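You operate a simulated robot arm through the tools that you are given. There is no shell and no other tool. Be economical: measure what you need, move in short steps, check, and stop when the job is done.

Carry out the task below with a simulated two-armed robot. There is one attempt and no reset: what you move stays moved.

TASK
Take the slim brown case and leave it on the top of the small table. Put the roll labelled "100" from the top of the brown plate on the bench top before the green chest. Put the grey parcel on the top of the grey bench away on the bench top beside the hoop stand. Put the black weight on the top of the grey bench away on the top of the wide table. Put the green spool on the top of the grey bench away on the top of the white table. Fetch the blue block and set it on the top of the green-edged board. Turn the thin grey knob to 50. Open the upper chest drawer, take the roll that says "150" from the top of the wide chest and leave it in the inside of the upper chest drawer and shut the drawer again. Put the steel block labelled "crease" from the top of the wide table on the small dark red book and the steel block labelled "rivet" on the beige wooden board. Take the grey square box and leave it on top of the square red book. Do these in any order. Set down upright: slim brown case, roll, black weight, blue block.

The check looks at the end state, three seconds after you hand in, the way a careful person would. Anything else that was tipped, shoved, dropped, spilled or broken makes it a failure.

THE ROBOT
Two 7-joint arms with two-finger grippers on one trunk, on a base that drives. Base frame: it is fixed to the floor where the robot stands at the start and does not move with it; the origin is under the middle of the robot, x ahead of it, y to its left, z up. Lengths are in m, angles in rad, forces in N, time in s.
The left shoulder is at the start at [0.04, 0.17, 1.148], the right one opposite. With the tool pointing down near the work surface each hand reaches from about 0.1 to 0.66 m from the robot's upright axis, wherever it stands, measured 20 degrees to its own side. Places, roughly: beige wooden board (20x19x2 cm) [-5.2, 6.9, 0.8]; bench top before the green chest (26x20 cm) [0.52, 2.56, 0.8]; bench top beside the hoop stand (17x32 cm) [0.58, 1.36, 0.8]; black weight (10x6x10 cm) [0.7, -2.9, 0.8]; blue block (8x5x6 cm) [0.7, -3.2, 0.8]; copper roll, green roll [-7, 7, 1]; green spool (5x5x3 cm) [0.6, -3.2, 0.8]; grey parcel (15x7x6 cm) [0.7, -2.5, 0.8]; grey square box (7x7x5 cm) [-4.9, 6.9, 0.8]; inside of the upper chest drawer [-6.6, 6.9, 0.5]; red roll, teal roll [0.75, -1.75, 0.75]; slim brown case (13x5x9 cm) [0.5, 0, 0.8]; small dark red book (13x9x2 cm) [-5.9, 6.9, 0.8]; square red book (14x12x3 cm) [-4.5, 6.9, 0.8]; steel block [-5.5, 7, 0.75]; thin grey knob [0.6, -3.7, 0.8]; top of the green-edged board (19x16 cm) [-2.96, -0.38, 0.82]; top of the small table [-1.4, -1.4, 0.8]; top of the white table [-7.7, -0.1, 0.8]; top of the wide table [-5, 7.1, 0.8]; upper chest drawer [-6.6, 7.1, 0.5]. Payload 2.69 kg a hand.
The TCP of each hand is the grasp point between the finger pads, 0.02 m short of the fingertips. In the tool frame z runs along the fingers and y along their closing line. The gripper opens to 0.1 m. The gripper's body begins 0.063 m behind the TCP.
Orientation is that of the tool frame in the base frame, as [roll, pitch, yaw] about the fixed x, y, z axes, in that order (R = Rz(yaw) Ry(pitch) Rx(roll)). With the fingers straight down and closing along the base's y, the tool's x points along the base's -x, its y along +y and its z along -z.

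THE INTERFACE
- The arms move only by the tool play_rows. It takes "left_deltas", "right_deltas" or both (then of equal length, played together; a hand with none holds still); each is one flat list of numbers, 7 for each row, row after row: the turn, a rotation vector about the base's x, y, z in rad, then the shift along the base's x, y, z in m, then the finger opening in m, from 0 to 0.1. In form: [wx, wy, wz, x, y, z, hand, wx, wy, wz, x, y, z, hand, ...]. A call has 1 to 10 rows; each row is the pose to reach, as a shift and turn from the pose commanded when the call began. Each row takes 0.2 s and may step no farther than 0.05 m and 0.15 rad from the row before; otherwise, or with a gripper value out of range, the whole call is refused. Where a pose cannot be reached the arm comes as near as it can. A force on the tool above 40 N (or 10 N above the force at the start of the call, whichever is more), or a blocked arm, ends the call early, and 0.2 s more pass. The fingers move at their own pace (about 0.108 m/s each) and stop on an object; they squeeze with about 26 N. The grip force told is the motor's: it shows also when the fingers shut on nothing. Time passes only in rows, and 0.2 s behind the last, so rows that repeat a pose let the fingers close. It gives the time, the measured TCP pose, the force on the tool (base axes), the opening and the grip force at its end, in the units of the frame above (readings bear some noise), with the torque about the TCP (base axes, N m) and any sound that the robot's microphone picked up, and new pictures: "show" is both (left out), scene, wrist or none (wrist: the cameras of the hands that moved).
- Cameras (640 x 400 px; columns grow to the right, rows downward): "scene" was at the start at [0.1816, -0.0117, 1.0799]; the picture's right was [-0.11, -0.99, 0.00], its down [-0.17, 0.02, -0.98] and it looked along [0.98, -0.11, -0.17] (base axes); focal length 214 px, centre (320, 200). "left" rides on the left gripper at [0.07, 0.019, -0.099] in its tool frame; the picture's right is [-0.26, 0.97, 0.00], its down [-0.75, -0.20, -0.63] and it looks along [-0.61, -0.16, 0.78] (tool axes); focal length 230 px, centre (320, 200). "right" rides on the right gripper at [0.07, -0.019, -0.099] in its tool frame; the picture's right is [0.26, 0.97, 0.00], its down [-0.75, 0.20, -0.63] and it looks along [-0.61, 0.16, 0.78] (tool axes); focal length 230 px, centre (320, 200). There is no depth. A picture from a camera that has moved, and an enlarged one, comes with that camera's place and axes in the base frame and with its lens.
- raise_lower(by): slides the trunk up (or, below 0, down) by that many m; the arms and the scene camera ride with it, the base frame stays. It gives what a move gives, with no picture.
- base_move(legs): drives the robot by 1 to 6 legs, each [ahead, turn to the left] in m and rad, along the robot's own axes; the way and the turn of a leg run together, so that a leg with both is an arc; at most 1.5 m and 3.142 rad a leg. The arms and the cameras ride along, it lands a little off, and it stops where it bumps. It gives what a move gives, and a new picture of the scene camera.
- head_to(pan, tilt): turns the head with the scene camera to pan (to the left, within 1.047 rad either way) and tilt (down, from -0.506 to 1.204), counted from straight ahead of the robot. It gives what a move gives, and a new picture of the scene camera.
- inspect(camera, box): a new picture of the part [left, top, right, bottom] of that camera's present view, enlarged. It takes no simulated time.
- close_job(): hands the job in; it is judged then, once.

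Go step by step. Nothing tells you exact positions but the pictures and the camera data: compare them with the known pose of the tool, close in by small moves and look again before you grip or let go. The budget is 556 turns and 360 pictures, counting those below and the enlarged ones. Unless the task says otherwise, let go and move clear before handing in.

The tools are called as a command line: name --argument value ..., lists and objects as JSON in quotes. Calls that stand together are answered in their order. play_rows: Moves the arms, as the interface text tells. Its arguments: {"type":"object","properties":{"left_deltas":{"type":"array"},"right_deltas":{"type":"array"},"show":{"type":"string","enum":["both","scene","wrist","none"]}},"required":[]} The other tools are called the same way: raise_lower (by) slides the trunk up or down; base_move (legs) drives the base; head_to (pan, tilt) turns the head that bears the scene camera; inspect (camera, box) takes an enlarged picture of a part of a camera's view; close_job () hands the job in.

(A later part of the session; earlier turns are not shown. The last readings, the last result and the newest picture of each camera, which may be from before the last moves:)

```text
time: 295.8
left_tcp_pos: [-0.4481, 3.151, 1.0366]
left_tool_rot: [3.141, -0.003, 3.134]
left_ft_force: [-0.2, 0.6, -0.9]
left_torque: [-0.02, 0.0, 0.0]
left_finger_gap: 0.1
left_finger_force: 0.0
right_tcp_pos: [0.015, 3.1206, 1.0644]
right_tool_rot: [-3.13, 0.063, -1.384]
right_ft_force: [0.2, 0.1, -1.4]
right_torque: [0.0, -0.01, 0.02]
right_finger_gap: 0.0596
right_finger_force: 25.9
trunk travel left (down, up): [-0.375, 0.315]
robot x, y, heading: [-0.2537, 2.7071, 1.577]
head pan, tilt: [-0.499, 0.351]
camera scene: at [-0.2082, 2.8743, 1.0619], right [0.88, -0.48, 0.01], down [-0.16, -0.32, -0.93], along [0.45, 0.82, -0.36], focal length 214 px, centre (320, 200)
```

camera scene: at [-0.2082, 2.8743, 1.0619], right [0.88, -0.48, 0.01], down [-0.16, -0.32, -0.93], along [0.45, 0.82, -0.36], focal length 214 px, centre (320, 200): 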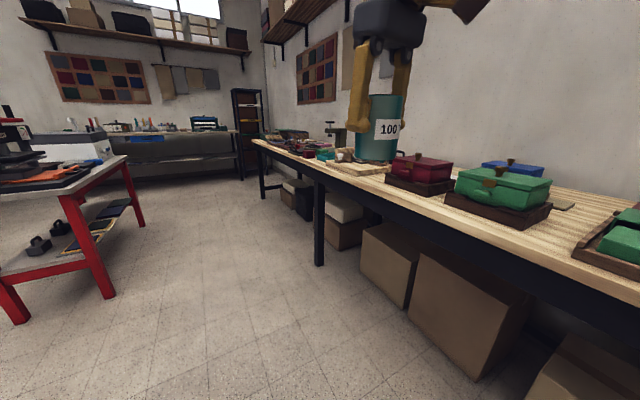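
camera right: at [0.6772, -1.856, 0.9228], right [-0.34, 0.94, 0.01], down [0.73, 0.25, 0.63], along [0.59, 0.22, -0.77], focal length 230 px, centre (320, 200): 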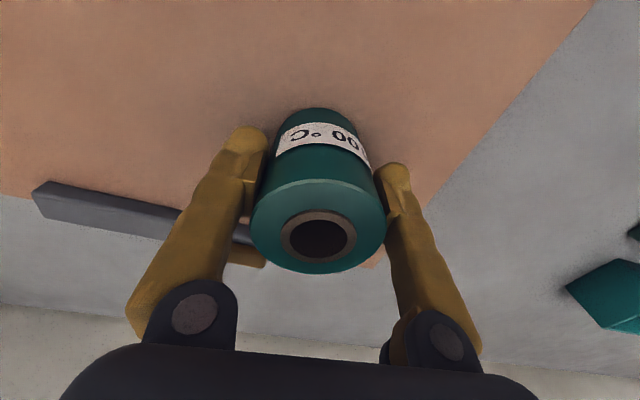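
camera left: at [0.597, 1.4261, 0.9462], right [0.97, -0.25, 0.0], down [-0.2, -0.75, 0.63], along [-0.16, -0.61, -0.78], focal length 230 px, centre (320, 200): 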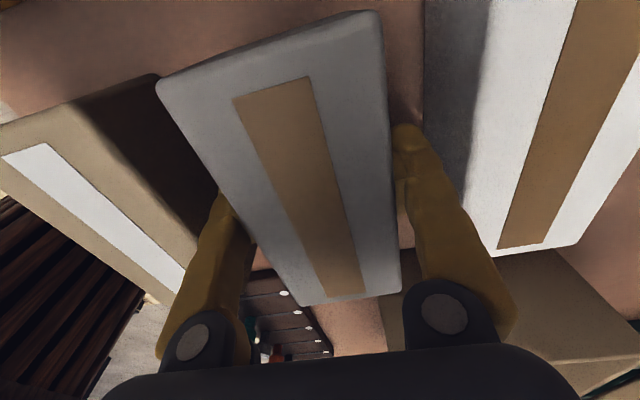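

base_move --legs '[[0, -1.577]]'

head_to --pan -0.2 --tilt 0.5

```text
time: 300.1
left_tcp_pos: [0.1756, 2.9058, 1.0434]
left_tool_rot: [3.126, -0.004, 1.57]
left_ft_force: [0.0, 0.3, -0.2]
left_torque: [0.0, -0.01, 0.02]
left_finger_gap: 0.1
left_finger_force: 0.1
right_tcp_pos: [0.148, 2.4407, 1.0722]
right_tool_rot: [-3.127, 0.077, -2.947]
right_ft_force: [0.8, 0.0, -0.8]
right_torque: [-0.01, 0.01, -0.02]
right_finger_gap: 0.0592
right_finger_force: 26.1
trunk travel left (down, up): [-0.375, 0.315]
robot x, y, heading: [-0.2529, 2.713, 0.012]
head pan, tilt: [-0.499, 0.351]
camera scene: at [-0.0817, 2.6698, 1.0619], right [-0.47, -0.88, 0.01], down [-0.32, 0.16, -0.93], along [0.82, -0.44, -0.36], focal length 214 px, centre (320, 200)
```

scene: 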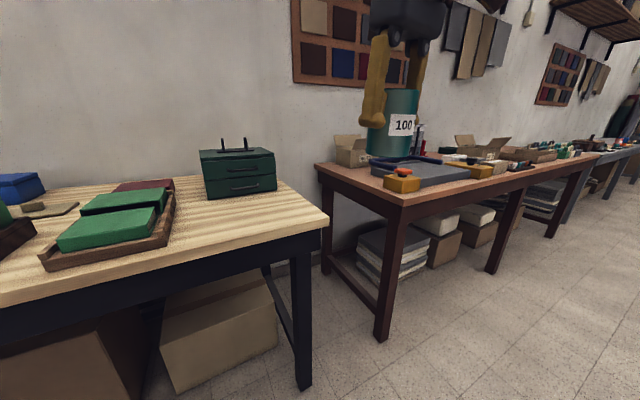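

```text
time: 300.9
left_tcp_pos: [0.1583, 2.9061, 1.05]
left_tool_rot: [3.111, 0.0, 1.573]
left_ft_force: [0.5, -0.7, 0.1]
left_torque: [-0.04, 0.04, 0.01]
left_finger_gap: 0.1
left_finger_force: 0.0
right_tcp_pos: [0.1303, 2.4416, 1.077]
right_tool_rot: [-3.125, 0.092, -2.946]
right_ft_force: [0.4, -0.1, -1.6]
right_torque: [0.01, 0.03, -0.02]
right_finger_gap: 0.0595
right_finger_force: 25.7
trunk travel left (down, up): [-0.375, 0.315]
robot x, y, heading: [-0.2519, 2.7137, 0.011]
head pan, tilt: [-0.201, 0.499]
camera scene: at [-0.0745, 2.6967, 1.0481], right [-0.19, -0.98, 0.0], down [-0.49, 0.09, -0.87], along [0.85, -0.17, -0.49], focal length 214 px, centre (320, 200)
```

scene: 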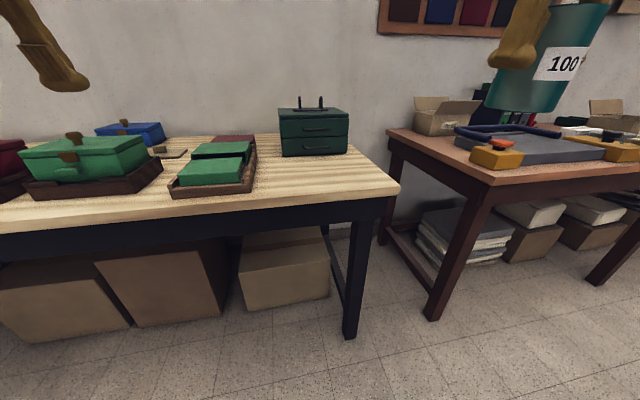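

The green chest is ahead; the bare bench spot in front of it is at about [0.53, 2.56]. I'll drive in and bring the roll over it upright.

base_move --legs '[[0.25, 0]]'

play_rows --right_deltas '[0, 0.02, 0, 0.02, 0.01, 0, 0, 0, 0.05, 0, 0.05, 0.03, -0.01, 0, 0.01, 0.08, 0, 0.09, 0.05, -0.02, 0, 0.01, 0.11, 0, 0.12, 0.07, -0.04, 0, 0.01, 0.11, 0, 0.15, 0.09, -0.07, 0, 0.01, 0.11, 0, 0.17, 0.11, -0.1, 0]' --show "both"

```text
time: 302.7
left_tcp_pos: [0.4085, 2.9083, 1.049]
left_tool_rot: [3.109, -0.003, 1.573]
left_ft_force: [0.6, 0.0, 0.2]
left_torque: [0.02, 0.03, 0.02]
left_finger_gap: 0.0997
left_finger_force: 0.0
right_tcp_pos: [0.3823, 2.4437, 1.0767]
right_tool_rot: [-3.126, 0.092, -2.947]
right_ft_force: [1.6, 0.5, -1.9]
right_torque: [-0.02, 0.01, -0.01]
right_finger_gap: 0.0597
right_finger_force: 26.0
trunk travel left (down, up): [-0.375, 0.315]
robot x, y, heading: [-0.0006, 2.7184, 0.011]
head pan, tilt: [-0.201, 0.499]
camera scene: at [0.1757, 2.6994, 1.0479], right [-0.19, -0.98, 0.0], down [-0.49, 0.09, -0.87], along [0.85, -0.16, -0.49], focal length 214 px, centre (320, 200)
```

scene: 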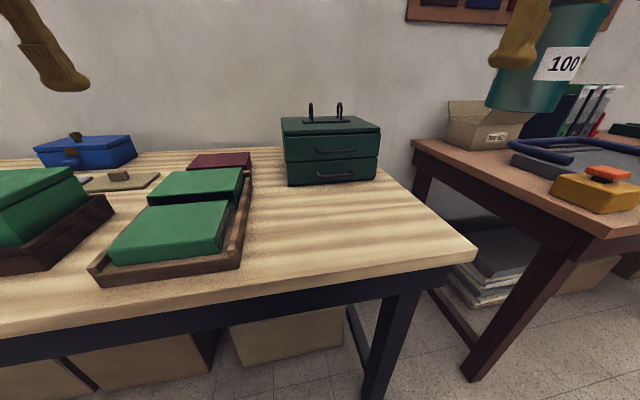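

```text
time: 304.1
left_tcp_pos: [0.392, 2.9082, 1.0561]
left_tool_rot: [3.095, -0.002, 1.572]
left_ft_force: [0.6, -0.7, -0.5]
left_torque: [-0.02, 0.0, -0.01]
left_finger_gap: 0.0998
left_finger_force: 0.0
right_tcp_pos: [0.5345, 2.5538, 0.9815]
right_tool_rot: [3.129, 0.002, -2.946]
right_ft_force: [-0.1, 0.0, -1.6]
right_torque: [0.03, 0.03, -0.01]
right_finger_gap: 0.0593
right_finger_force: 25.9
trunk travel left (down, up): [-0.375, 0.315]
robot x, y, heading: [-0.0039, 2.7166, 0.014]
head pan, tilt: [-0.201, 0.499]
camera scene: at [0.1753, 2.6997, 1.048], right [-0.19, -0.98, 0.0], down [-0.49, 0.09, -0.87], along [0.85, -0.16, -0.49], focal length 214 px, centre (320, 200)
camera right: at [0.469, 2.5216, 1.0788], right [-0.44, 0.9, 0.01], down [0.7, 0.33, 0.63], along [0.57, 0.29, -0.77], focal length 230 px, centre (320, 200)
```

scene: 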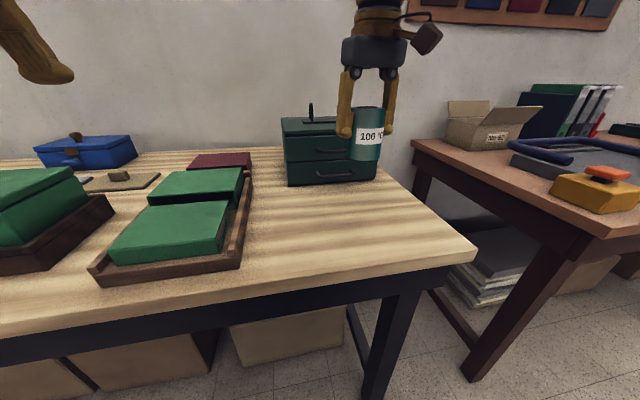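
right: 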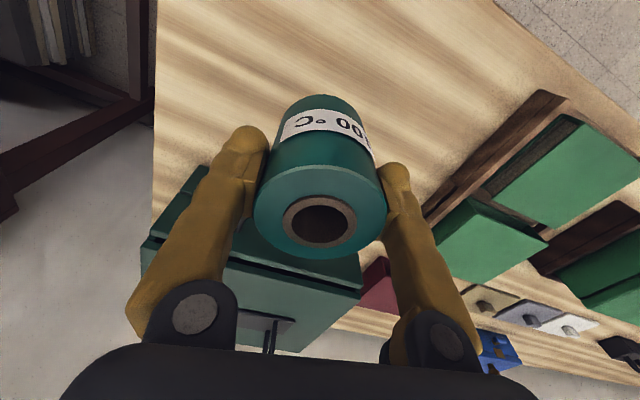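

The roll is over the free area, well clear of the chest. Lowering.

play_rows --right_deltas '[0, 0, 0, 0, 0, -0.04, 0, 0, 0, 0, 0, 0, -0.08, 0, 0, 0, 0, 0, 0, -0.11, 0, 0, 0, 0, 0, 0, -0.125, 0]' --show "none"

inspect --camera "scene" --box '[270, 100, 470, 250]'

```text
time: 305.1
left_tcp_pos: [0.3901, 2.909, 1.0559]
left_tool_rot: [3.094, -0.003, 1.573]
left_ft_force: [0.4, -0.8, 0.3]
left_torque: [0.05, -0.01, 0.0]
left_finger_gap: 0.1002
left_finger_force: 0.0
right_tcp_pos: [0.5341, 2.5539, 0.8588]
right_tool_rot: [3.131, 0.006, -2.948]
right_ft_force: [-0.9, 0.2, 8.1]
right_torque: [0.01, -0.2, -0.02]
right_finger_gap: 0.0596
right_finger_force: 26.8
trunk travel left (down, up): [-0.375, 0.315]
robot x, y, heading: [-0.0047, 2.7162, 0.014]
head pan, tilt: [-0.201, 0.499]
```

```text
2.67 times, centred on (370, 175) of scene
camera zoom: at [0.1737, 2.6996, 1.0484], right [-0.19, -0.98, 0.0], down [-0.48, 0.09, -0.87], along [0.85, -0.16, -0.49], focal length 572 px, centre (187, 267)
```

zoom: 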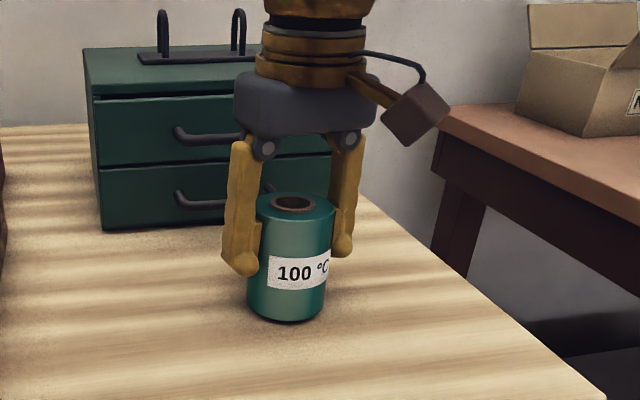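

Already in contact (8 N), upright. Releasing and lifting.

play_rows --right_deltas '[0, 0, 0, 0, 0, 0.001, 0.09, 0, 0, 0, 0, 0, 0.001, 0.09, 0, 0, 0, 0, 0, 0.03, 0.09, 0, 0, 0, 0, 0, 0.07, 0.09, 0, 0, 0, 0, 0, 0.11, 0.09, 0, 0, 0, 0, 0, 0.15, 0.1, 0, 0, 0, -0.04, -0.01, 0.17, 0.1, 0, 0, 0, -0.08, -0.03, 0.18, 0.1, 0, 0, 0, -0.1, -0.05, 0.18, 0.1]' --show "scene"

```text
time: 307.1
left_tcp_pos: [0.3909, 2.9071, 1.0563]
left_tool_rot: [3.093, -0.005, 1.572]
left_ft_force: [0.2, 0.6, -0.2]
left_torque: [0.0, -0.02, -0.01]
left_finger_gap: 0.1002
left_finger_force: 0.0
right_tcp_pos: [0.4327, 2.5033, 1.0385]
right_tool_rot: [3.127, 0.002, -2.948]
right_ft_force: [-0.8, 1.5, 0.1]
right_torque: [0.02, 0.0, 0.02]
right_finger_gap: 0.1
right_finger_force: 0.1
trunk travel left (down, up): [-0.375, 0.315]
robot x, y, heading: [-0.0053, 2.7165, 0.011]
head pan, tilt: [-0.201, 0.499]
camera scene: at [0.1741, 2.6991, 1.0482], right [-0.19, -0.98, 0.0], down [-0.48, 0.09, -0.87], along [0.85, -0.16, -0.49], focal length 214 px, centre (320, 200)
```

scene: 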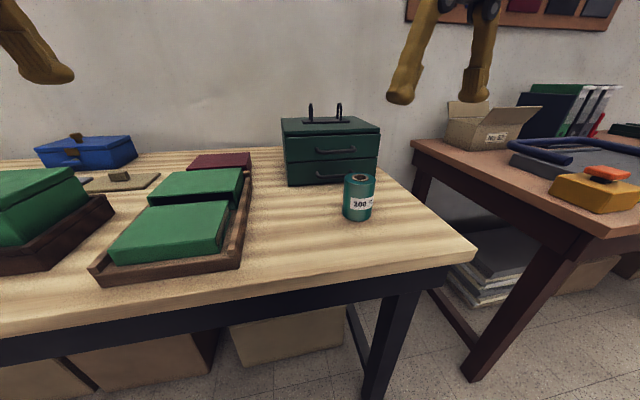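

The "100" roll stands in front of the green chest. Now I return south to the grey bench for the black weight and the green spool.

base_move --legs '[[-0.3, 0], [0, -1.582]]'

base_move --legs '[[0.4, 0], [1.5, 0], [1.5, 0], [1.5, 0], [0.85, 0], [0, 1.571]]'

```text
time: 313.1
left_tcp_pos: [-0.1206, 2.3172, 1.0574]
left_tool_rot: [3.093, -0.002, -0.005]
left_ft_force: [0.4, 0.6, 0.1]
left_torque: [0.03, 0.0, 0.0]
left_finger_gap: 0.1002
left_finger_force: 0.0
right_tcp_pos: [-0.5262, 2.279, 1.0372]
right_tool_rot: [3.129, 0.005, 1.757]
right_ft_force: [-0.2, -0.6, 0.6]
right_torque: [0.0, 0.01, 0.02]
right_finger_gap: 0.1001
right_finger_force: 0.0
trunk travel left (down, up): [-0.375, 0.315]
robot x, y, heading: [-0.2997, 2.7129, -1.561]
head pan, tilt: [-0.201, 0.499]
camera scene: at [-0.3163, 2.5347, 1.0482], right [-0.98, 0.19, 0.0], down [0.09, 0.48, -0.87], along [-0.17, -0.85, -0.49], focal length 214 px, centre (320, 200)
```

scene: 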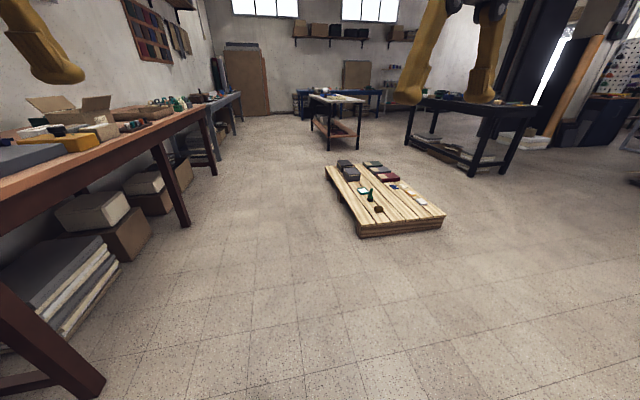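

```text
time: 344.8
left_tcp_pos: [-0.0136, -2.8656, 1.0629]
left_tool_rot: [3.076, -0.003, 1.539]
left_ft_force: [0.2, 0.7, -1.1]
left_torque: [0.03, -0.04, -0.01]
left_finger_gap: 0.1
left_finger_force: 0.0
right_tcp_pos: [0.0149, -3.2732, 1.0452]
right_tool_rot: [3.133, 0.02, -2.978]
right_ft_force: [-0.5, -1.0, 0.3]
right_torque: [0.03, 0.01, 0.03]
right_finger_gap: 0.1
right_finger_force: 0.0
trunk travel left (down, up): [-0.375, 0.315]
robot x, y, heading: [-0.4001, -3.048, -0.016]
head pan, tilt: [-0.201, 0.499]
camera scene: at [-0.2204, -3.0683, 1.0482], right [-0.22, -0.98, 0.0], down [-0.48, 0.1, -0.87], along [0.85, -0.19, -0.49], focal length 214 px, centre (320, 200)
```

scene: 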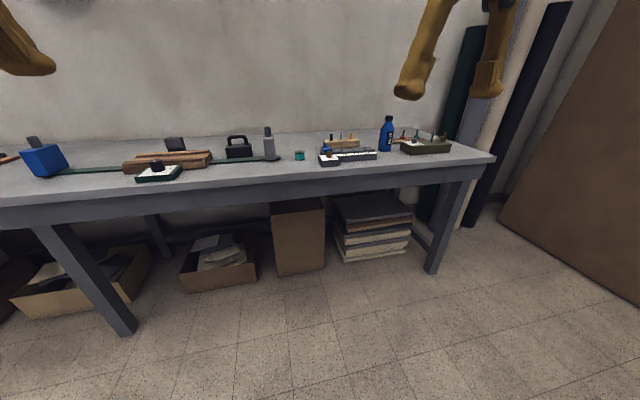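

At the bench again. Driving in.

base_move --legs '[[0.3, 0.016], [0.26, 0]]'

head_to --pan 0 --tilt 0.6

```text
time: 348.3
left_tcp_pos: [0.5332, -2.8647, 1.0662]
left_tool_rot: [3.065, -0.003, 1.561]
left_ft_force: [1.4, 0.2, -0.7]
left_torque: [0.01, 0.03, 0.02]
left_finger_gap: 0.1
left_finger_force: 0.0
right_tcp_pos: [0.5704, -3.2691, 1.0505]
right_tool_rot: [3.134, 0.031, -2.96]
right_ft_force: [0.6, 0.3, -0.2]
right_torque: [0.02, 0.03, 0.01]
right_finger_gap: 0.1001
right_finger_force: 0.1
trunk travel left (down, up): [-0.375, 0.315]
robot x, y, heading: [0.1658, -3.051, -0.0]
head pan, tilt: [-0.201, 0.499]
camera scene: at [0.3469, -3.07, 1.0477], right [-0.2, -0.98, 0.0], down [-0.49, 0.1, -0.87], along [0.85, -0.18, -0.5], focal length 214 px, centre (320, 200)
```

scene: 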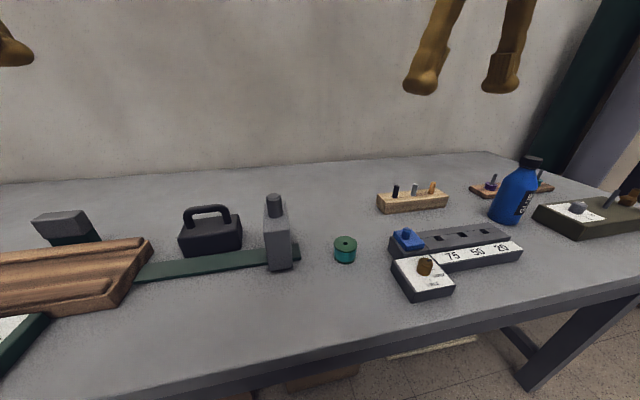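

```text
time: 349.0
left_tcp_pos: [0.5111, -2.8642, 1.072]
left_tool_rot: [3.05, -0.005, 1.562]
left_ft_force: [-0.9, -0.4, 0.8]
left_torque: [0.03, -0.08, 0.0]
left_finger_gap: 0.1002
left_finger_force: 0.1
right_tcp_pos: [0.5499, -3.2683, 1.0585]
right_tool_rot: [-3.142, 0.054, -2.959]
right_ft_force: [-1.2, -0.4, 1.3]
right_torque: [0.0, -0.08, -0.04]
right_finger_gap: 0.1001
right_finger_force: 0.0
trunk travel left (down, up): [-0.375, 0.315]
robot x, y, heading: [0.1642, -3.0471, -0.003]
head pan, tilt: [0.0, 0.6]
camera scene: at [0.341, -3.0518, 1.0396], right [0.0, -1.0, 0.0], down [-0.58, 0.0, -0.82], along [0.82, 0.0, -0.58], focal length 214 px, centre (320, 200)
```

scene: 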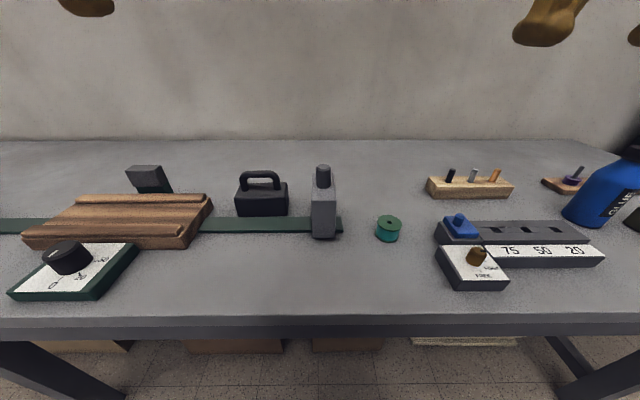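

The weight's handle bar is near [0.71, -2.937, 0.84] and the spool near [0.615, -3.169]. I'll bring the left hand over the weight and the right over the spool.

play_rows --left_deltas '[0, 0.02, 0, 0.03, -0.01, -0.02, 0.1, 0, 0.04, 0, 0.07, -0.02, -0.04, 0.1, 0, 0.06, 0, 0.11, -0.04, -0.05, 0.1, 0, 0.08, 0, 0.14, -0.055, -0.07, 0.08, 0, 0.091, 0, 0.17, -0.065, -0.09, 0.06, 0, 0.091, 0, 0.19, -0.073, -0.11, 0.06]' --right_deltas '[0, 0.01, 0, 0.01, 0.02, -0.02, 0.1, 0, 0.02, 0, 0.02, 0.04, -0.04, 0.1, -0.01, 0.03, 0, 0.03, 0.06, -0.06, 0.1, -0.01, 0.05, 0, 0.04, 0.08, -0.08, 0.1, -0.01, 0.053, 0, 0.05, 0.095, -0.1, 0.1, -0.01, 0.053, 0, 0.06, 0.1, -0.12, 0.1]' --show "both"

```text
time: 350.4
left_tcp_pos: [0.7055, -2.9354, 0.9621]
left_tool_rot: [3.137, -0.004, 1.56]
left_ft_force: [-0.5, 0.0, -0.2]
left_torque: [-0.03, 0.03, -0.01]
left_finger_gap: 0.0599
left_finger_force: 0.0
right_tcp_pos: [0.6112, -3.1701, 0.9362]
right_tool_rot: [3.137, -0.006, -2.959]
right_ft_force: [0.2, 0.7, -0.8]
right_torque: [0.01, 0.03, -0.02]
right_finger_gap: 0.1
right_finger_force: 0.1
trunk travel left (down, up): [-0.375, 0.315]
robot x, y, heading: [0.1617, -3.052, 0.003]
head pan, tilt: [0.0, 0.6]
camera scene: at [0.3448, -3.0519, 1.0389], right [0.0, -1.0, 0.0], down [-0.58, 0.0, -0.81], along [0.81, 0.0, -0.58], focal length 214 px, centre (320, 200)
camera right: at [0.5451, -3.1993, 1.0344], right [-0.43, 0.9, 0.0], down [0.71, 0.33, 0.63], along [0.56, 0.27, -0.78], focal length 230 px, centre (320, 200)
camera left: at [0.7259, -2.8666, 1.062], right [0.96, -0.27, 0.0], down [-0.21, -0.75, 0.63], along [-0.17, -0.6, -0.78], focal length 230 px, centre (320, 200)
```

scene: 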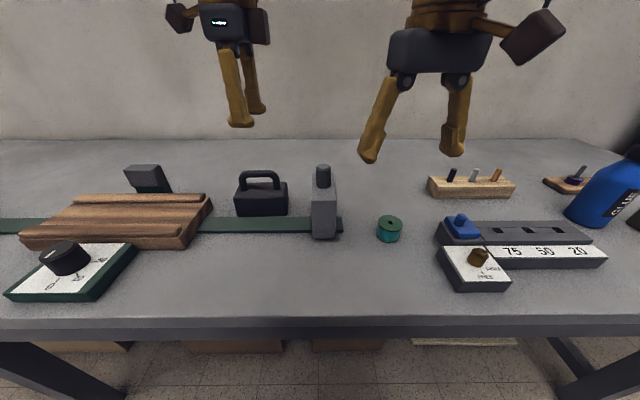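
right: 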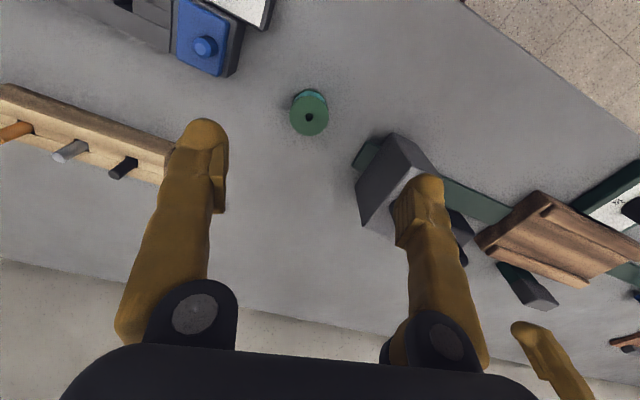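
left: 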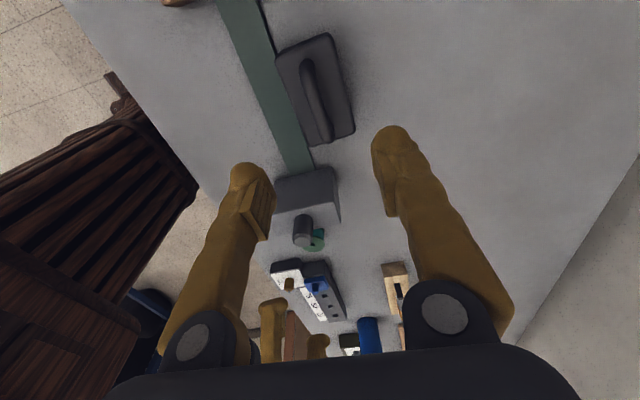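

Both are nearly centred. I'll lower both: the left onto the handle bar, the right around the spool.

play_rows --left_deltas '[0, 0, 0, 0, 0.003, -0.04, 0.06, 0, 0, 0, 0, 0.006, -0.08, 0.06, 0, 0, 0, -0.001, 0.006, -0.1, 0.06, 0, 0, 0, -0.001, 0.006, -0.117, 0.06]' --right_deltas '[0, 0, 0, 0.008, -0.002, -0.04, 0.08, 0, 0, 0, 0.016, -0.004, -0.08, 0.08, 0, 0, 0, 0.016, -0.004, -0.11, 0.08, 0, 0, 0, 0.016, -0.004, -0.135, 0.08]' --show "both"

```text
time: 351.4
left_tcp_pos: [0.7025, -2.9288, 0.8447]
left_tool_rot: [3.139, -0.002, 1.559]
left_ft_force: [-0.9, 0.3, -0.1]
left_torque: [0.03, -0.03, 0.0]
left_finger_gap: 0.06
left_finger_force: 0.0
right_tcp_pos: [0.6292, -3.1734, 0.8011]
right_tool_rot: [3.14, -0.004, -2.96]
right_ft_force: [0.3, -0.4, -0.6]
right_torque: [0.02, -0.04, 0.04]
right_finger_gap: 0.0801
right_finger_force: 0.2
trunk travel left (down, up): [-0.375, 0.315]
robot x, y, heading: [0.1647, -3.0514, -0.001]
head pan, tilt: [0.0, 0.6]
camera scene: at [0.3443, -3.0518, 1.039], right [0.0, -1.0, 0.0], down [-0.58, 0.0, -0.81], along [0.81, 0.0, -0.58], focal length 214 px, centre (320, 200)
camera right: at [0.5632, -3.2038, 0.9006], right [-0.43, 0.9, 0.0], down [0.7, 0.33, 0.63], along [0.57, 0.27, -0.78], focal length 230 px, centre (320, 200)
camera left: at [0.7225, -2.8602, 0.9447], right [0.96, -0.27, 0.0], down [-0.21, -0.75, 0.63], along [-0.17, -0.6, -0.78], focal length 230 px, centre (320, 200)
```

scene: 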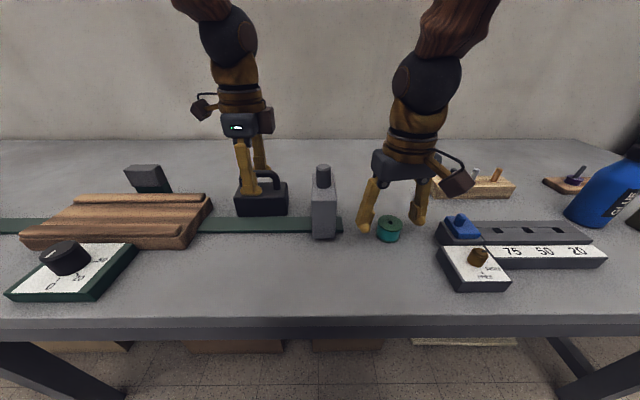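
right: 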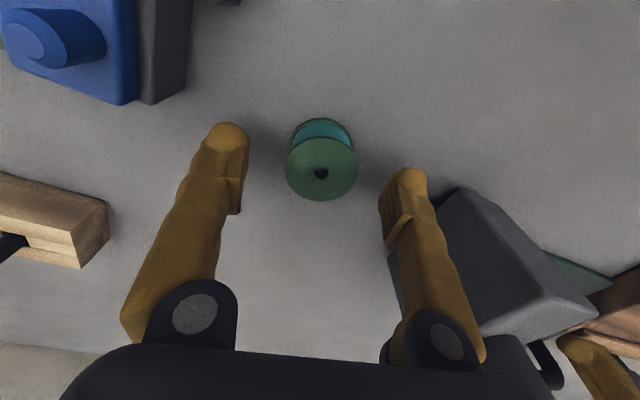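
left: 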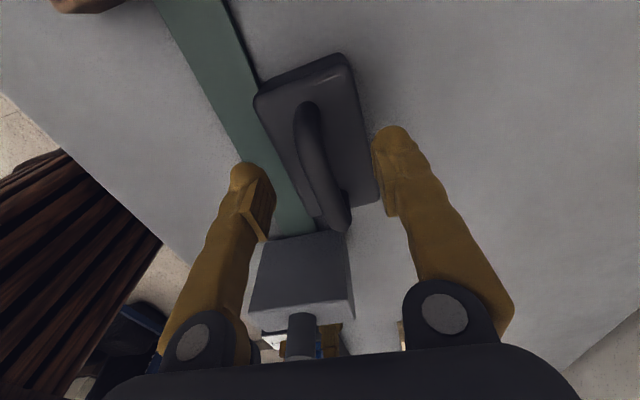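

Aligned. Lowering the right 1.8 cm and closing both.

play_rows --left_deltas '[0, 0, 0, 0, 0, 0, 0.06, 0, 0, 0, 0, 0, 0, 0.06, 0, 0, 0, 0, 0, 0, 0.02, 0, 0, 0, 0, 0, 0, 0, 0, 0, 0, 0, 0, 0, 0]' --right_deltas '[0, 0, 0, 0, 0, -0.01, 0.08, 0, 0, 0, 0, 0, -0.018, 0.08, 0, 0, 0, 0, 0, -0.018, 0.04, 0, 0, 0, 0, 0, -0.018, 0, 0, 0, 0, 0, 0, -0.018, 0]' --show "both"

```text
time: 352.6
left_tcp_pos: [0.7026, -2.9281, 0.8452]
left_tool_rot: [3.14, -0.003, 1.562]
left_ft_force: [-1.2, -0.2, -0.2]
left_torque: [-0.06, 0.0, 0.04]
left_finger_gap: 0.0065
left_finger_force: 26.5
right_tcp_pos: [0.6278, -3.1728, 0.7824]
right_tool_rot: [3.14, -0.005, -2.96]
right_ft_force: [0.4, 0.2, -0.8]
right_torque: [0.01, 0.0, 0.01]
right_finger_gap: 0.0397
right_finger_force: 26.0
trunk travel left (down, up): [-0.375, 0.315]
robot x, y, heading: [0.1709, -3.0486, -0.001]
head pan, tilt: [0.0, 0.6]
camera scene: at [0.3447, -3.0517, 1.0389], right [0.0, -1.0, 0.0], down [-0.58, 0.0, -0.81], along [0.81, 0.0, -0.58], focal length 214 px, centre (320, 200)
camera right: at [0.5627, -3.2034, 0.8816], right [-0.43, 0.9, 0.0], down [0.71, 0.33, 0.63], along [0.57, 0.27, -0.78], focal length 230 px, centre (320, 200)
camera left: at [0.7223, -2.8602, 0.9442], right [0.96, -0.27, 0.0], down [-0.21, -0.75, 0.63], along [-0.17, -0.6, -0.78], focal length 230 px, centre (320, 200)
```

scene: 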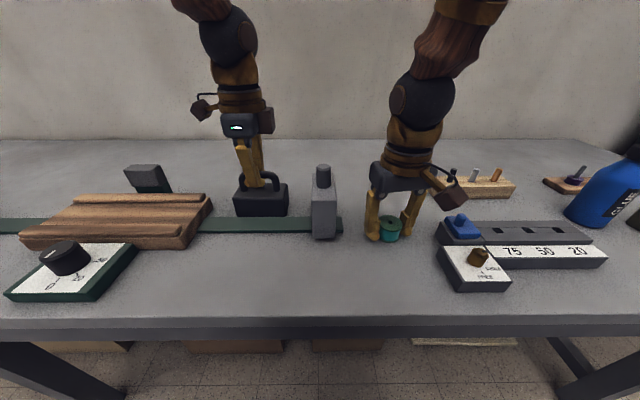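
right: 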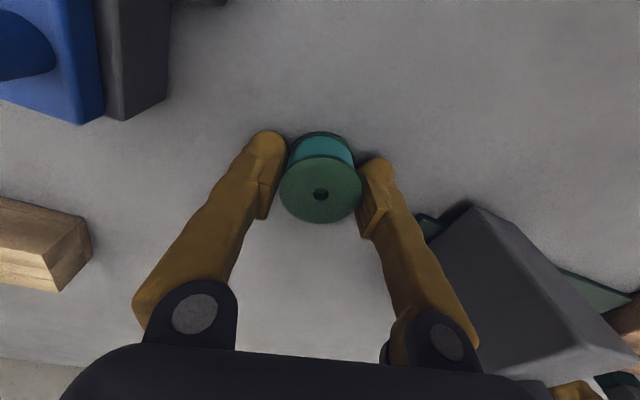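
left: 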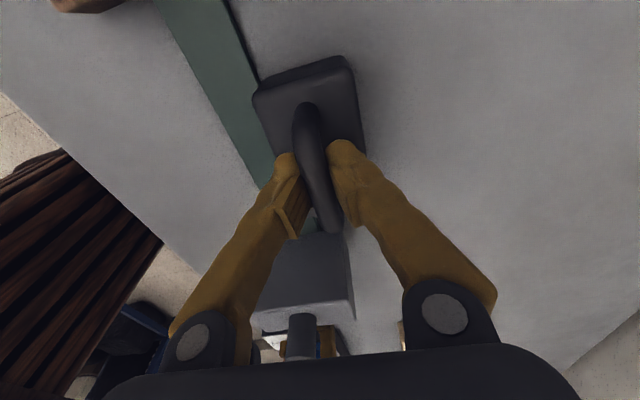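

Both gripped. Lifting together.

play_rows --left_deltas '[0, 0, 0, 0, 0, 0.02, 0, 0, 0, 0, 0, 0, 0.05, 0, 0, 0, 0, 0, 0, 0.09, 0, 0, 0, 0, 0, 0, 0.13, 0, 0, 0, 0, 0, 0, 0.17, 0, 0, 0, 0, -0.03, 0, 0.2, 0, 0, 0, 0, -0.06, 0.02, 0.21, 0, 0, 0, 0, -0.09, 0.04, 0.21, 0]' --right_deltas '[0, 0, 0, 0, 0, 0.02, 0, 0, 0, 0, 0, 0, 0.05, 0, 0, 0, 0, 0, 0, 0.09, 0, 0, 0, 0, 0, 0, 0.13, 0, 0, 0, 0, 0, 0, 0.17, 0, 0, 0, 0, 0, -0.03, 0.21, 0, 0, 0, 0, 0, -0.06, 0.24, 0, 0, 0, 0, -0.02, -0.09, 0.26, 0]' --show "both"

```text
time: 354.4
left_tcp_pos: [0.6147, -2.8933, 1.0566]
left_tool_rot: [3.135, -0.001, 1.561]
left_ft_force: [-1.0, -0.4, -13.9]
left_torque: [0.02, 0.01, 0.01]
left_finger_gap: 0.0062
left_finger_force: 26.1
right_tcp_pos: [0.6046, -3.2644, 1.0448]
right_tool_rot: [3.137, -0.004, -2.96]
right_ft_force: [-0.3, 0.4, -0.5]
right_torque: [0.01, -0.01, 0.0]
right_finger_gap: 0.0398
right_finger_force: 25.3
trunk travel left (down, up): [-0.375, 0.315]
robot x, y, heading: [0.1655, -3.0486, -0.004]
head pan, tilt: [0.0, 0.6]
camera scene: at [0.3427, -3.0519, 1.0393], right [0.0, -1.0, 0.0], down [-0.58, 0.0, -0.82], along [0.82, 0.0, -0.58], focal length 214 px, centre (320, 200)
camera right: at [0.5391, -3.2946, 1.1434], right [-0.43, 0.9, 0.0], down [0.7, 0.33, 0.63], along [0.57, 0.27, -0.78], focal length 230 px, centre (320, 200)
camera left: at [0.6336, -2.8235, 1.1561], right [0.96, -0.27, 0.01], down [-0.21, -0.75, 0.63], along [-0.16, -0.6, -0.78], focal length 230 px, centre (320, 200)
```

scene: 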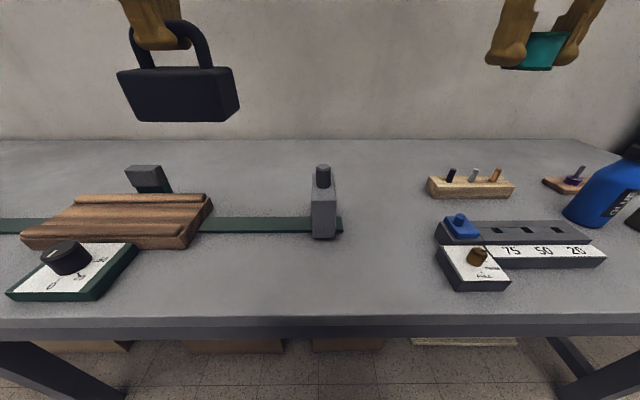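
right: 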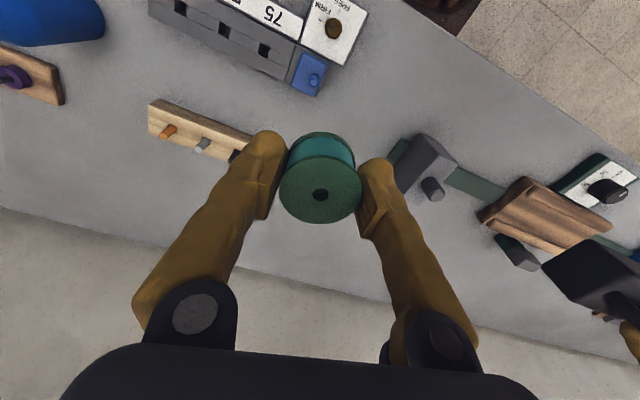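
left: 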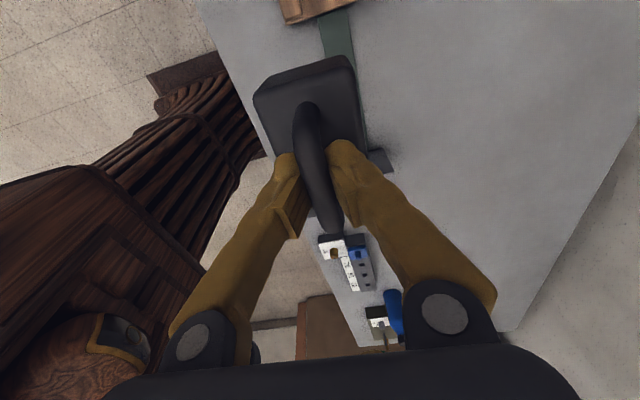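

Both are up (weight about 1.4 kg). I'll back away, turn round, and drive west between the small table and the blue bench.

base_move --legs '[[-0.45, 0], [0, 1.571], [0, 1.571]]'

head_to --pan 0 --tilt 0.3

```text
time: 365.1
left_tcp_pos: [-0.7365, -3.2123, 1.0544]
left_tool_rot: [3.139, -0.002, -1.565]
left_ft_force: [-0.7, -0.1, -14.1]
left_torque: [-0.08, -0.05, 0.0]
left_finger_gap: 0.0061
left_finger_force: 26.2
right_tcp_pos: [-0.7345, -2.8422, 1.0426]
right_tool_rot: [3.139, -0.006, 0.198]
right_ft_force: [0.9, -0.1, 0.1]
right_torque: [0.03, 0.02, -0.02]
right_finger_gap: 0.0399
right_finger_force: 25.2
trunk travel left (down, up): [-0.375, 0.315]
robot x, y, heading: [-0.2903, -3.0268, -3.126]
head pan, tilt: [0.0, 0.6]
camera scene: at [-0.4668, -3.0308, 1.039], right [-0.02, 1.0, 0.0], down [0.58, 0.01, -0.81], along [-0.81, -0.01, -0.58], focal length 214 px, centre (320, 200)
```

scene: 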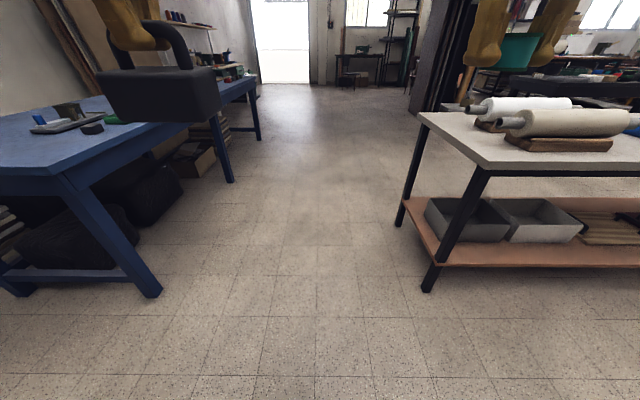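

```text
time: 365.9
left_tcp_pos: [-0.721, -3.2115, 1.0601]
left_tool_rot: [3.122, -0.003, -1.566]
left_ft_force: [-0.6, 1.1, -13.2]
left_torque: [-0.04, -0.04, 0.0]
left_finger_gap: 0.0061
left_finger_force: 25.6
right_tcp_pos: [-0.7174, -2.841, 1.0508]
right_tool_rot: [3.14, 0.011, 0.2]
right_ft_force: [0.3, -0.3, 0.1]
right_torque: [-0.03, -0.03, 0.01]
right_finger_gap: 0.0396
right_finger_force: 25.2
trunk travel left (down, up): [-0.375, 0.315]
robot x, y, heading: [-0.2897, -3.0259, -3.127]
head pan, tilt: [0.0, 0.3]
camera scene: at [-0.4729, -3.0296, 1.0662], right [-0.02, 1.0, 0.0], down [0.31, 0.0, -0.95], along [-0.95, -0.01, -0.31], focal length 214 px, centre (320, 200)
```

scene: 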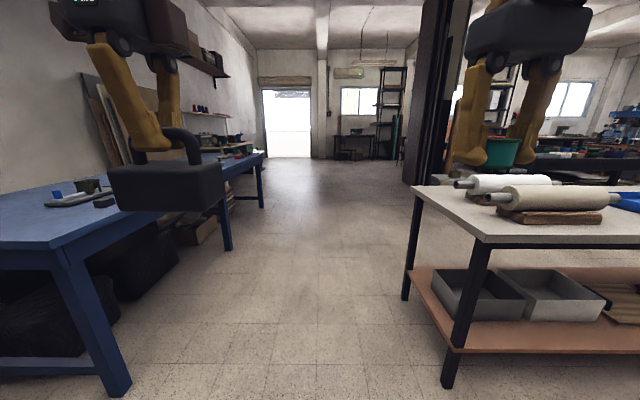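

The way west is clear. Driving through the middle of the gap.

base_move --legs '[[0.2, 0.12], [1.35, 0], [0, -0.12], [1.5, 0], [1.3, 0]]'

head_to --pan -0.4 --tilt 0.25

```text
time: 387.5
left_tcp_pos: [-5.056, -3.3969, 1.0614]
left_tool_rot: [3.123, -0.002, -1.575]
left_ft_force: [-0.9, -0.5, -14.0]
left_torque: [-0.04, 0.0, -0.01]
left_finger_gap: 0.006
left_finger_force: 26.0
right_tcp_pos: [-5.05, -3.0244, 1.0501]
right_tool_rot: [3.141, 0.011, 0.191]
right_ft_force: [0.1, -0.2, -0.1]
right_torque: [-0.01, 0.02, 0.0]
right_finger_gap: 0.0397
right_finger_force: 26.2
trunk travel left (down, up): [-0.375, 0.315]
robot x, y, heading: [-4.6231, -3.2109, -3.138]
head pan, tilt: [0.0, 0.3]
camera scene: at [-4.8064, -3.2164, 1.0662], right [-0.01, 1.0, 0.0], down [0.31, 0.0, -0.95], along [-0.95, -0.01, -0.31], focal length 214 px, centre (320, 200)
```

scene: 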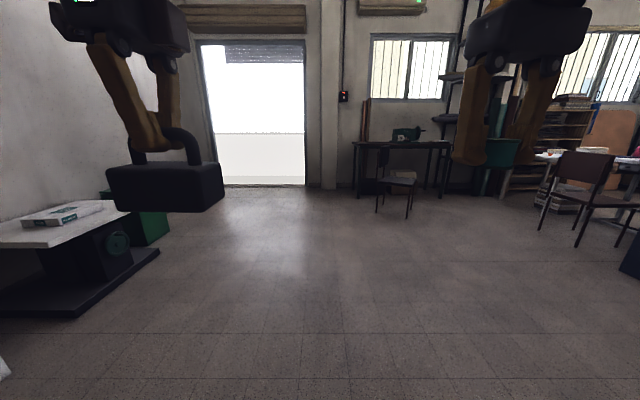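

```text
time: 388.4
left_tcp_pos: [-5.0397, -3.3956, 1.0688]
left_tool_rot: [3.108, -0.003, -1.576]
left_ft_force: [-0.9, -0.2, -13.6]
left_torque: [-0.02, -0.02, 0.02]
left_finger_gap: 0.0059
left_finger_force: 26.1
right_tcp_pos: [-5.035, -3.0256, 1.0559]
right_tool_rot: [-3.138, 0.025, 0.191]
right_ft_force: [-0.3, 0.1, -0.3]
right_torque: [0.04, -0.01, -0.02]
right_finger_gap: 0.0398
right_finger_force: 25.9
trunk travel left (down, up): [-0.375, 0.315]
robot x, y, heading: [-4.6237, -3.2103, -3.133]
head pan, tilt: [-0.4, 0.25]
camera scene: at [-4.8003, -3.1801, 1.0709], right [0.38, 0.92, 0.01], down [0.25, -0.09, -0.96], along [-0.89, 0.37, -0.26], focal length 214 px, centre (320, 200)
```

scene: 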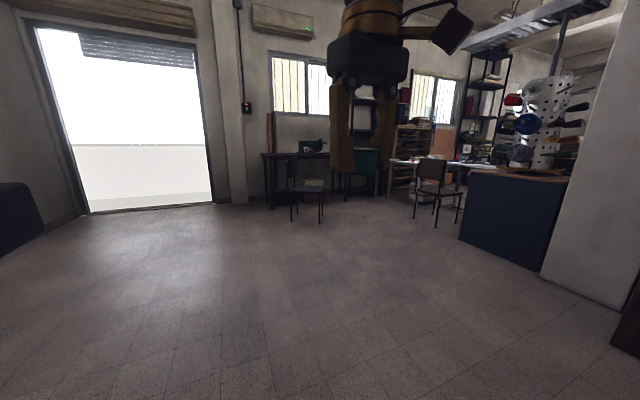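

The white table is to the north-west behind a chair. I'll drive to about [-6.5, -1.85] for a closer look.

base_move --legs '[[0.1, -0.62], [1.2, 0], [1.0, 0]]'

head_to --pan -0.45 --tilt 0.35

```text
time: 401.0
left_tcp_pos: [-6.9446, -1.8099, 1.0672]
left_tool_rot: [3.106, -0.002, -2.201]
left_ft_force: [-0.1, 0.7, -13.3]
left_torque: [-0.06, -0.02, 0.02]
left_finger_gap: 0.006
left_finger_force: 25.9
right_tcp_pos: [-6.7224, -1.5122, 1.0575]
right_tool_rot: [-3.139, 0.026, -0.437]
right_ft_force: [-0.8, -0.4, -0.8]
right_torque: [-0.02, -0.05, 0.0]
right_finger_gap: 0.0396
right_finger_force: 25.8
trunk travel left (down, up): [-0.375, 0.315]
robot x, y, heading: [-6.5036, -1.9051, 2.524]
head pan, tilt: [-0.4, 0.25]
camera scene: at [-6.6222, -1.7745, 1.0711], right [0.85, 0.52, 0.01], down [0.14, -0.22, -0.96], along [-0.5, 0.82, -0.26], focal length 214 px, centre (320, 200)
```

scene: 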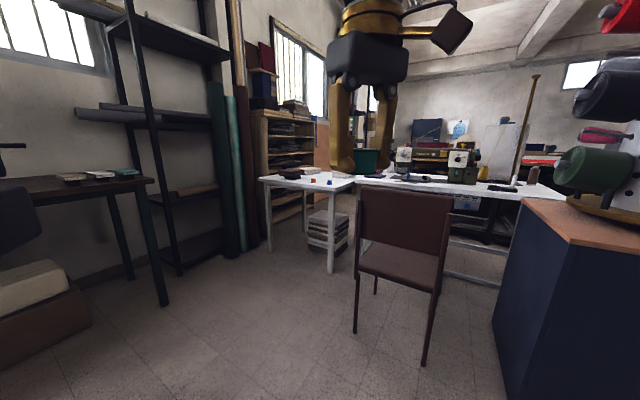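

```text
time: 401.7
left_tcp_pos: [-6.9289, -1.8201, 1.0748]
left_tool_rot: [3.091, -0.003, -2.201]
left_ft_force: [1.6, -0.4, -12.8]
left_torque: [-0.07, 0.02, -0.04]
left_finger_gap: 0.0061
left_finger_force: 25.9
right_tcp_pos: [-6.7063, -1.5226, 1.0647]
right_tool_rot: [-3.135, 0.046, -0.436]
right_ft_force: [0.2, -0.5, -0.3]
right_torque: [0.06, 0.07, -0.03]
right_finger_gap: 0.0397
right_finger_force: 25.8
trunk travel left (down, up): [-0.375, 0.315]
robot x, y, heading: [-6.5015, -1.9059, 2.516]
head pan, tilt: [-0.45, 0.351]
camera scene: at [-6.6159, -1.774, 1.0622], right [0.88, 0.48, 0.01], down [0.18, -0.31, -0.93], along [-0.45, 0.82, -0.36], focal length 214 px, centre (320, 200)
```

scene: 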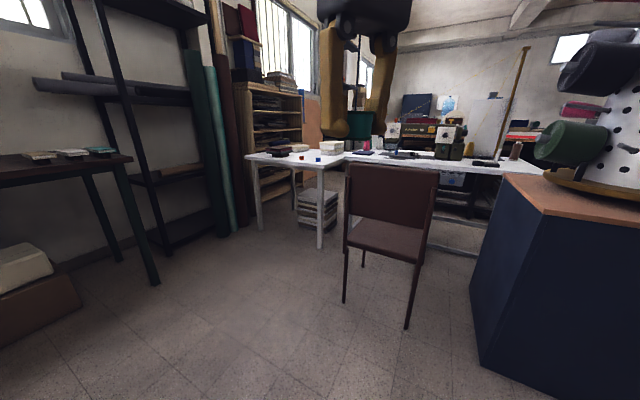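

inspect --camera "scene" --box '[230, 120, 390, 260]'

```text
2.86 times, centred on (310, 190) of scene
camera zoom: at [-6.6159, -1.774, 1.0622], right [0.88, 0.48, 0.01], down [0.18, -0.31, -0.93], along [-0.45, 0.82, -0.36], focal length 613 px, centre (349, 229)
```

zoom: 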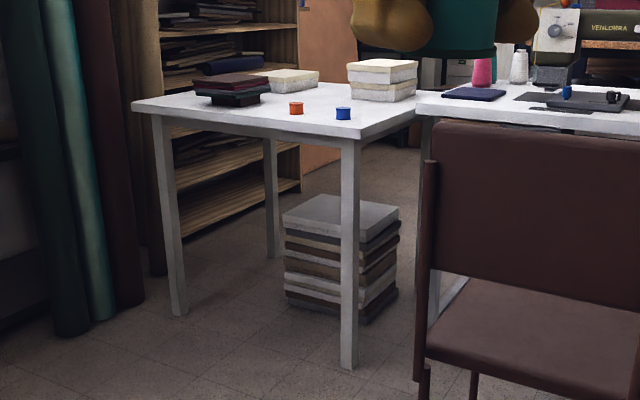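

The white table holds a fabric stack, cream boxes and an orange and a blue spool; there's room near [-7.70, -0.27]. I'll approach from the south-east, between the chair and the black table.

base_move --legs '[[0.5, -0.06], [0.53, 0], [0, -0.255], [0.35, 0]]'

head_to --pan 0 --tilt 0.55

```text
time: 410.1
left_tcp_pos: [-7.9023, -0.7588, 1.0729]
left_tool_rot: [3.093, -0.004, -2.52]
left_ft_force: [-0.5, 1.0, -14.5]
left_torque: [-0.08, 0.0, -0.03]
left_finger_gap: 0.0057
left_finger_force: 26.2
right_tcp_pos: [-7.5979, -0.5459, 1.0631]
right_tool_rot: [-3.135, 0.042, -0.754]
right_ft_force: [0.4, 0.2, 0.1]
right_torque: [-0.01, -0.03, 0.01]
right_finger_gap: 0.0396
right_finger_force: 26.0
trunk travel left (down, up): [-0.375, 0.315]
robot x, y, heading: [-7.5213, -0.9776, 2.21]
head pan, tilt: [-0.45, 0.351]
camera scene: at [-7.5898, -0.8131, 1.0616], right [0.98, 0.18, 0.01], down [0.07, -0.35, -0.93], along [-0.17, 0.92, -0.36], focal length 214 px, centre (320, 200)
```

scene: 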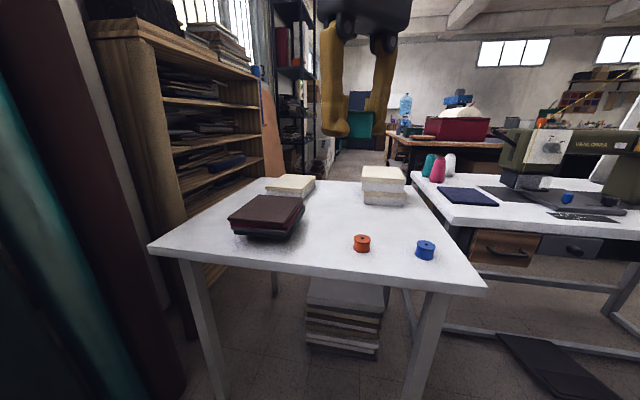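

```text
time: 411.0
left_tcp_pos: [-7.8927, -0.7726, 1.0804]
left_tool_rot: [3.076, -0.003, -2.52]
left_ft_force: [-0.6, 0.7, -13.7]
left_torque: [-0.06, 0.01, 0.0]
left_finger_gap: 0.0061
left_finger_force: 26.0
right_tcp_pos: [-7.5887, -0.5597, 1.0687]
right_tool_rot: [-3.132, 0.053, -0.756]
right_ft_force: [-0.5, 0.7, -1.1]
right_torque: [0.0, 0.0, -0.02]
right_finger_gap: 0.04
right_finger_force: 26.3
trunk travel left (down, up): [-0.375, 0.315]
robot x, y, heading: [-7.5194, -0.9732, 2.203]
head pan, tilt: [0.0, 0.55]
camera scene: at [-7.6261, -0.832, 1.0431], right [0.81, 0.59, 0.0], down [0.32, -0.43, -0.84], along [-0.5, 0.68, -0.54], focal length 214 px, centre (320, 200)
```

scene: 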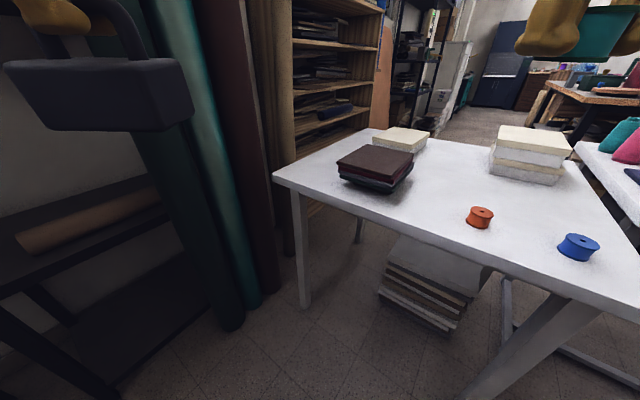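

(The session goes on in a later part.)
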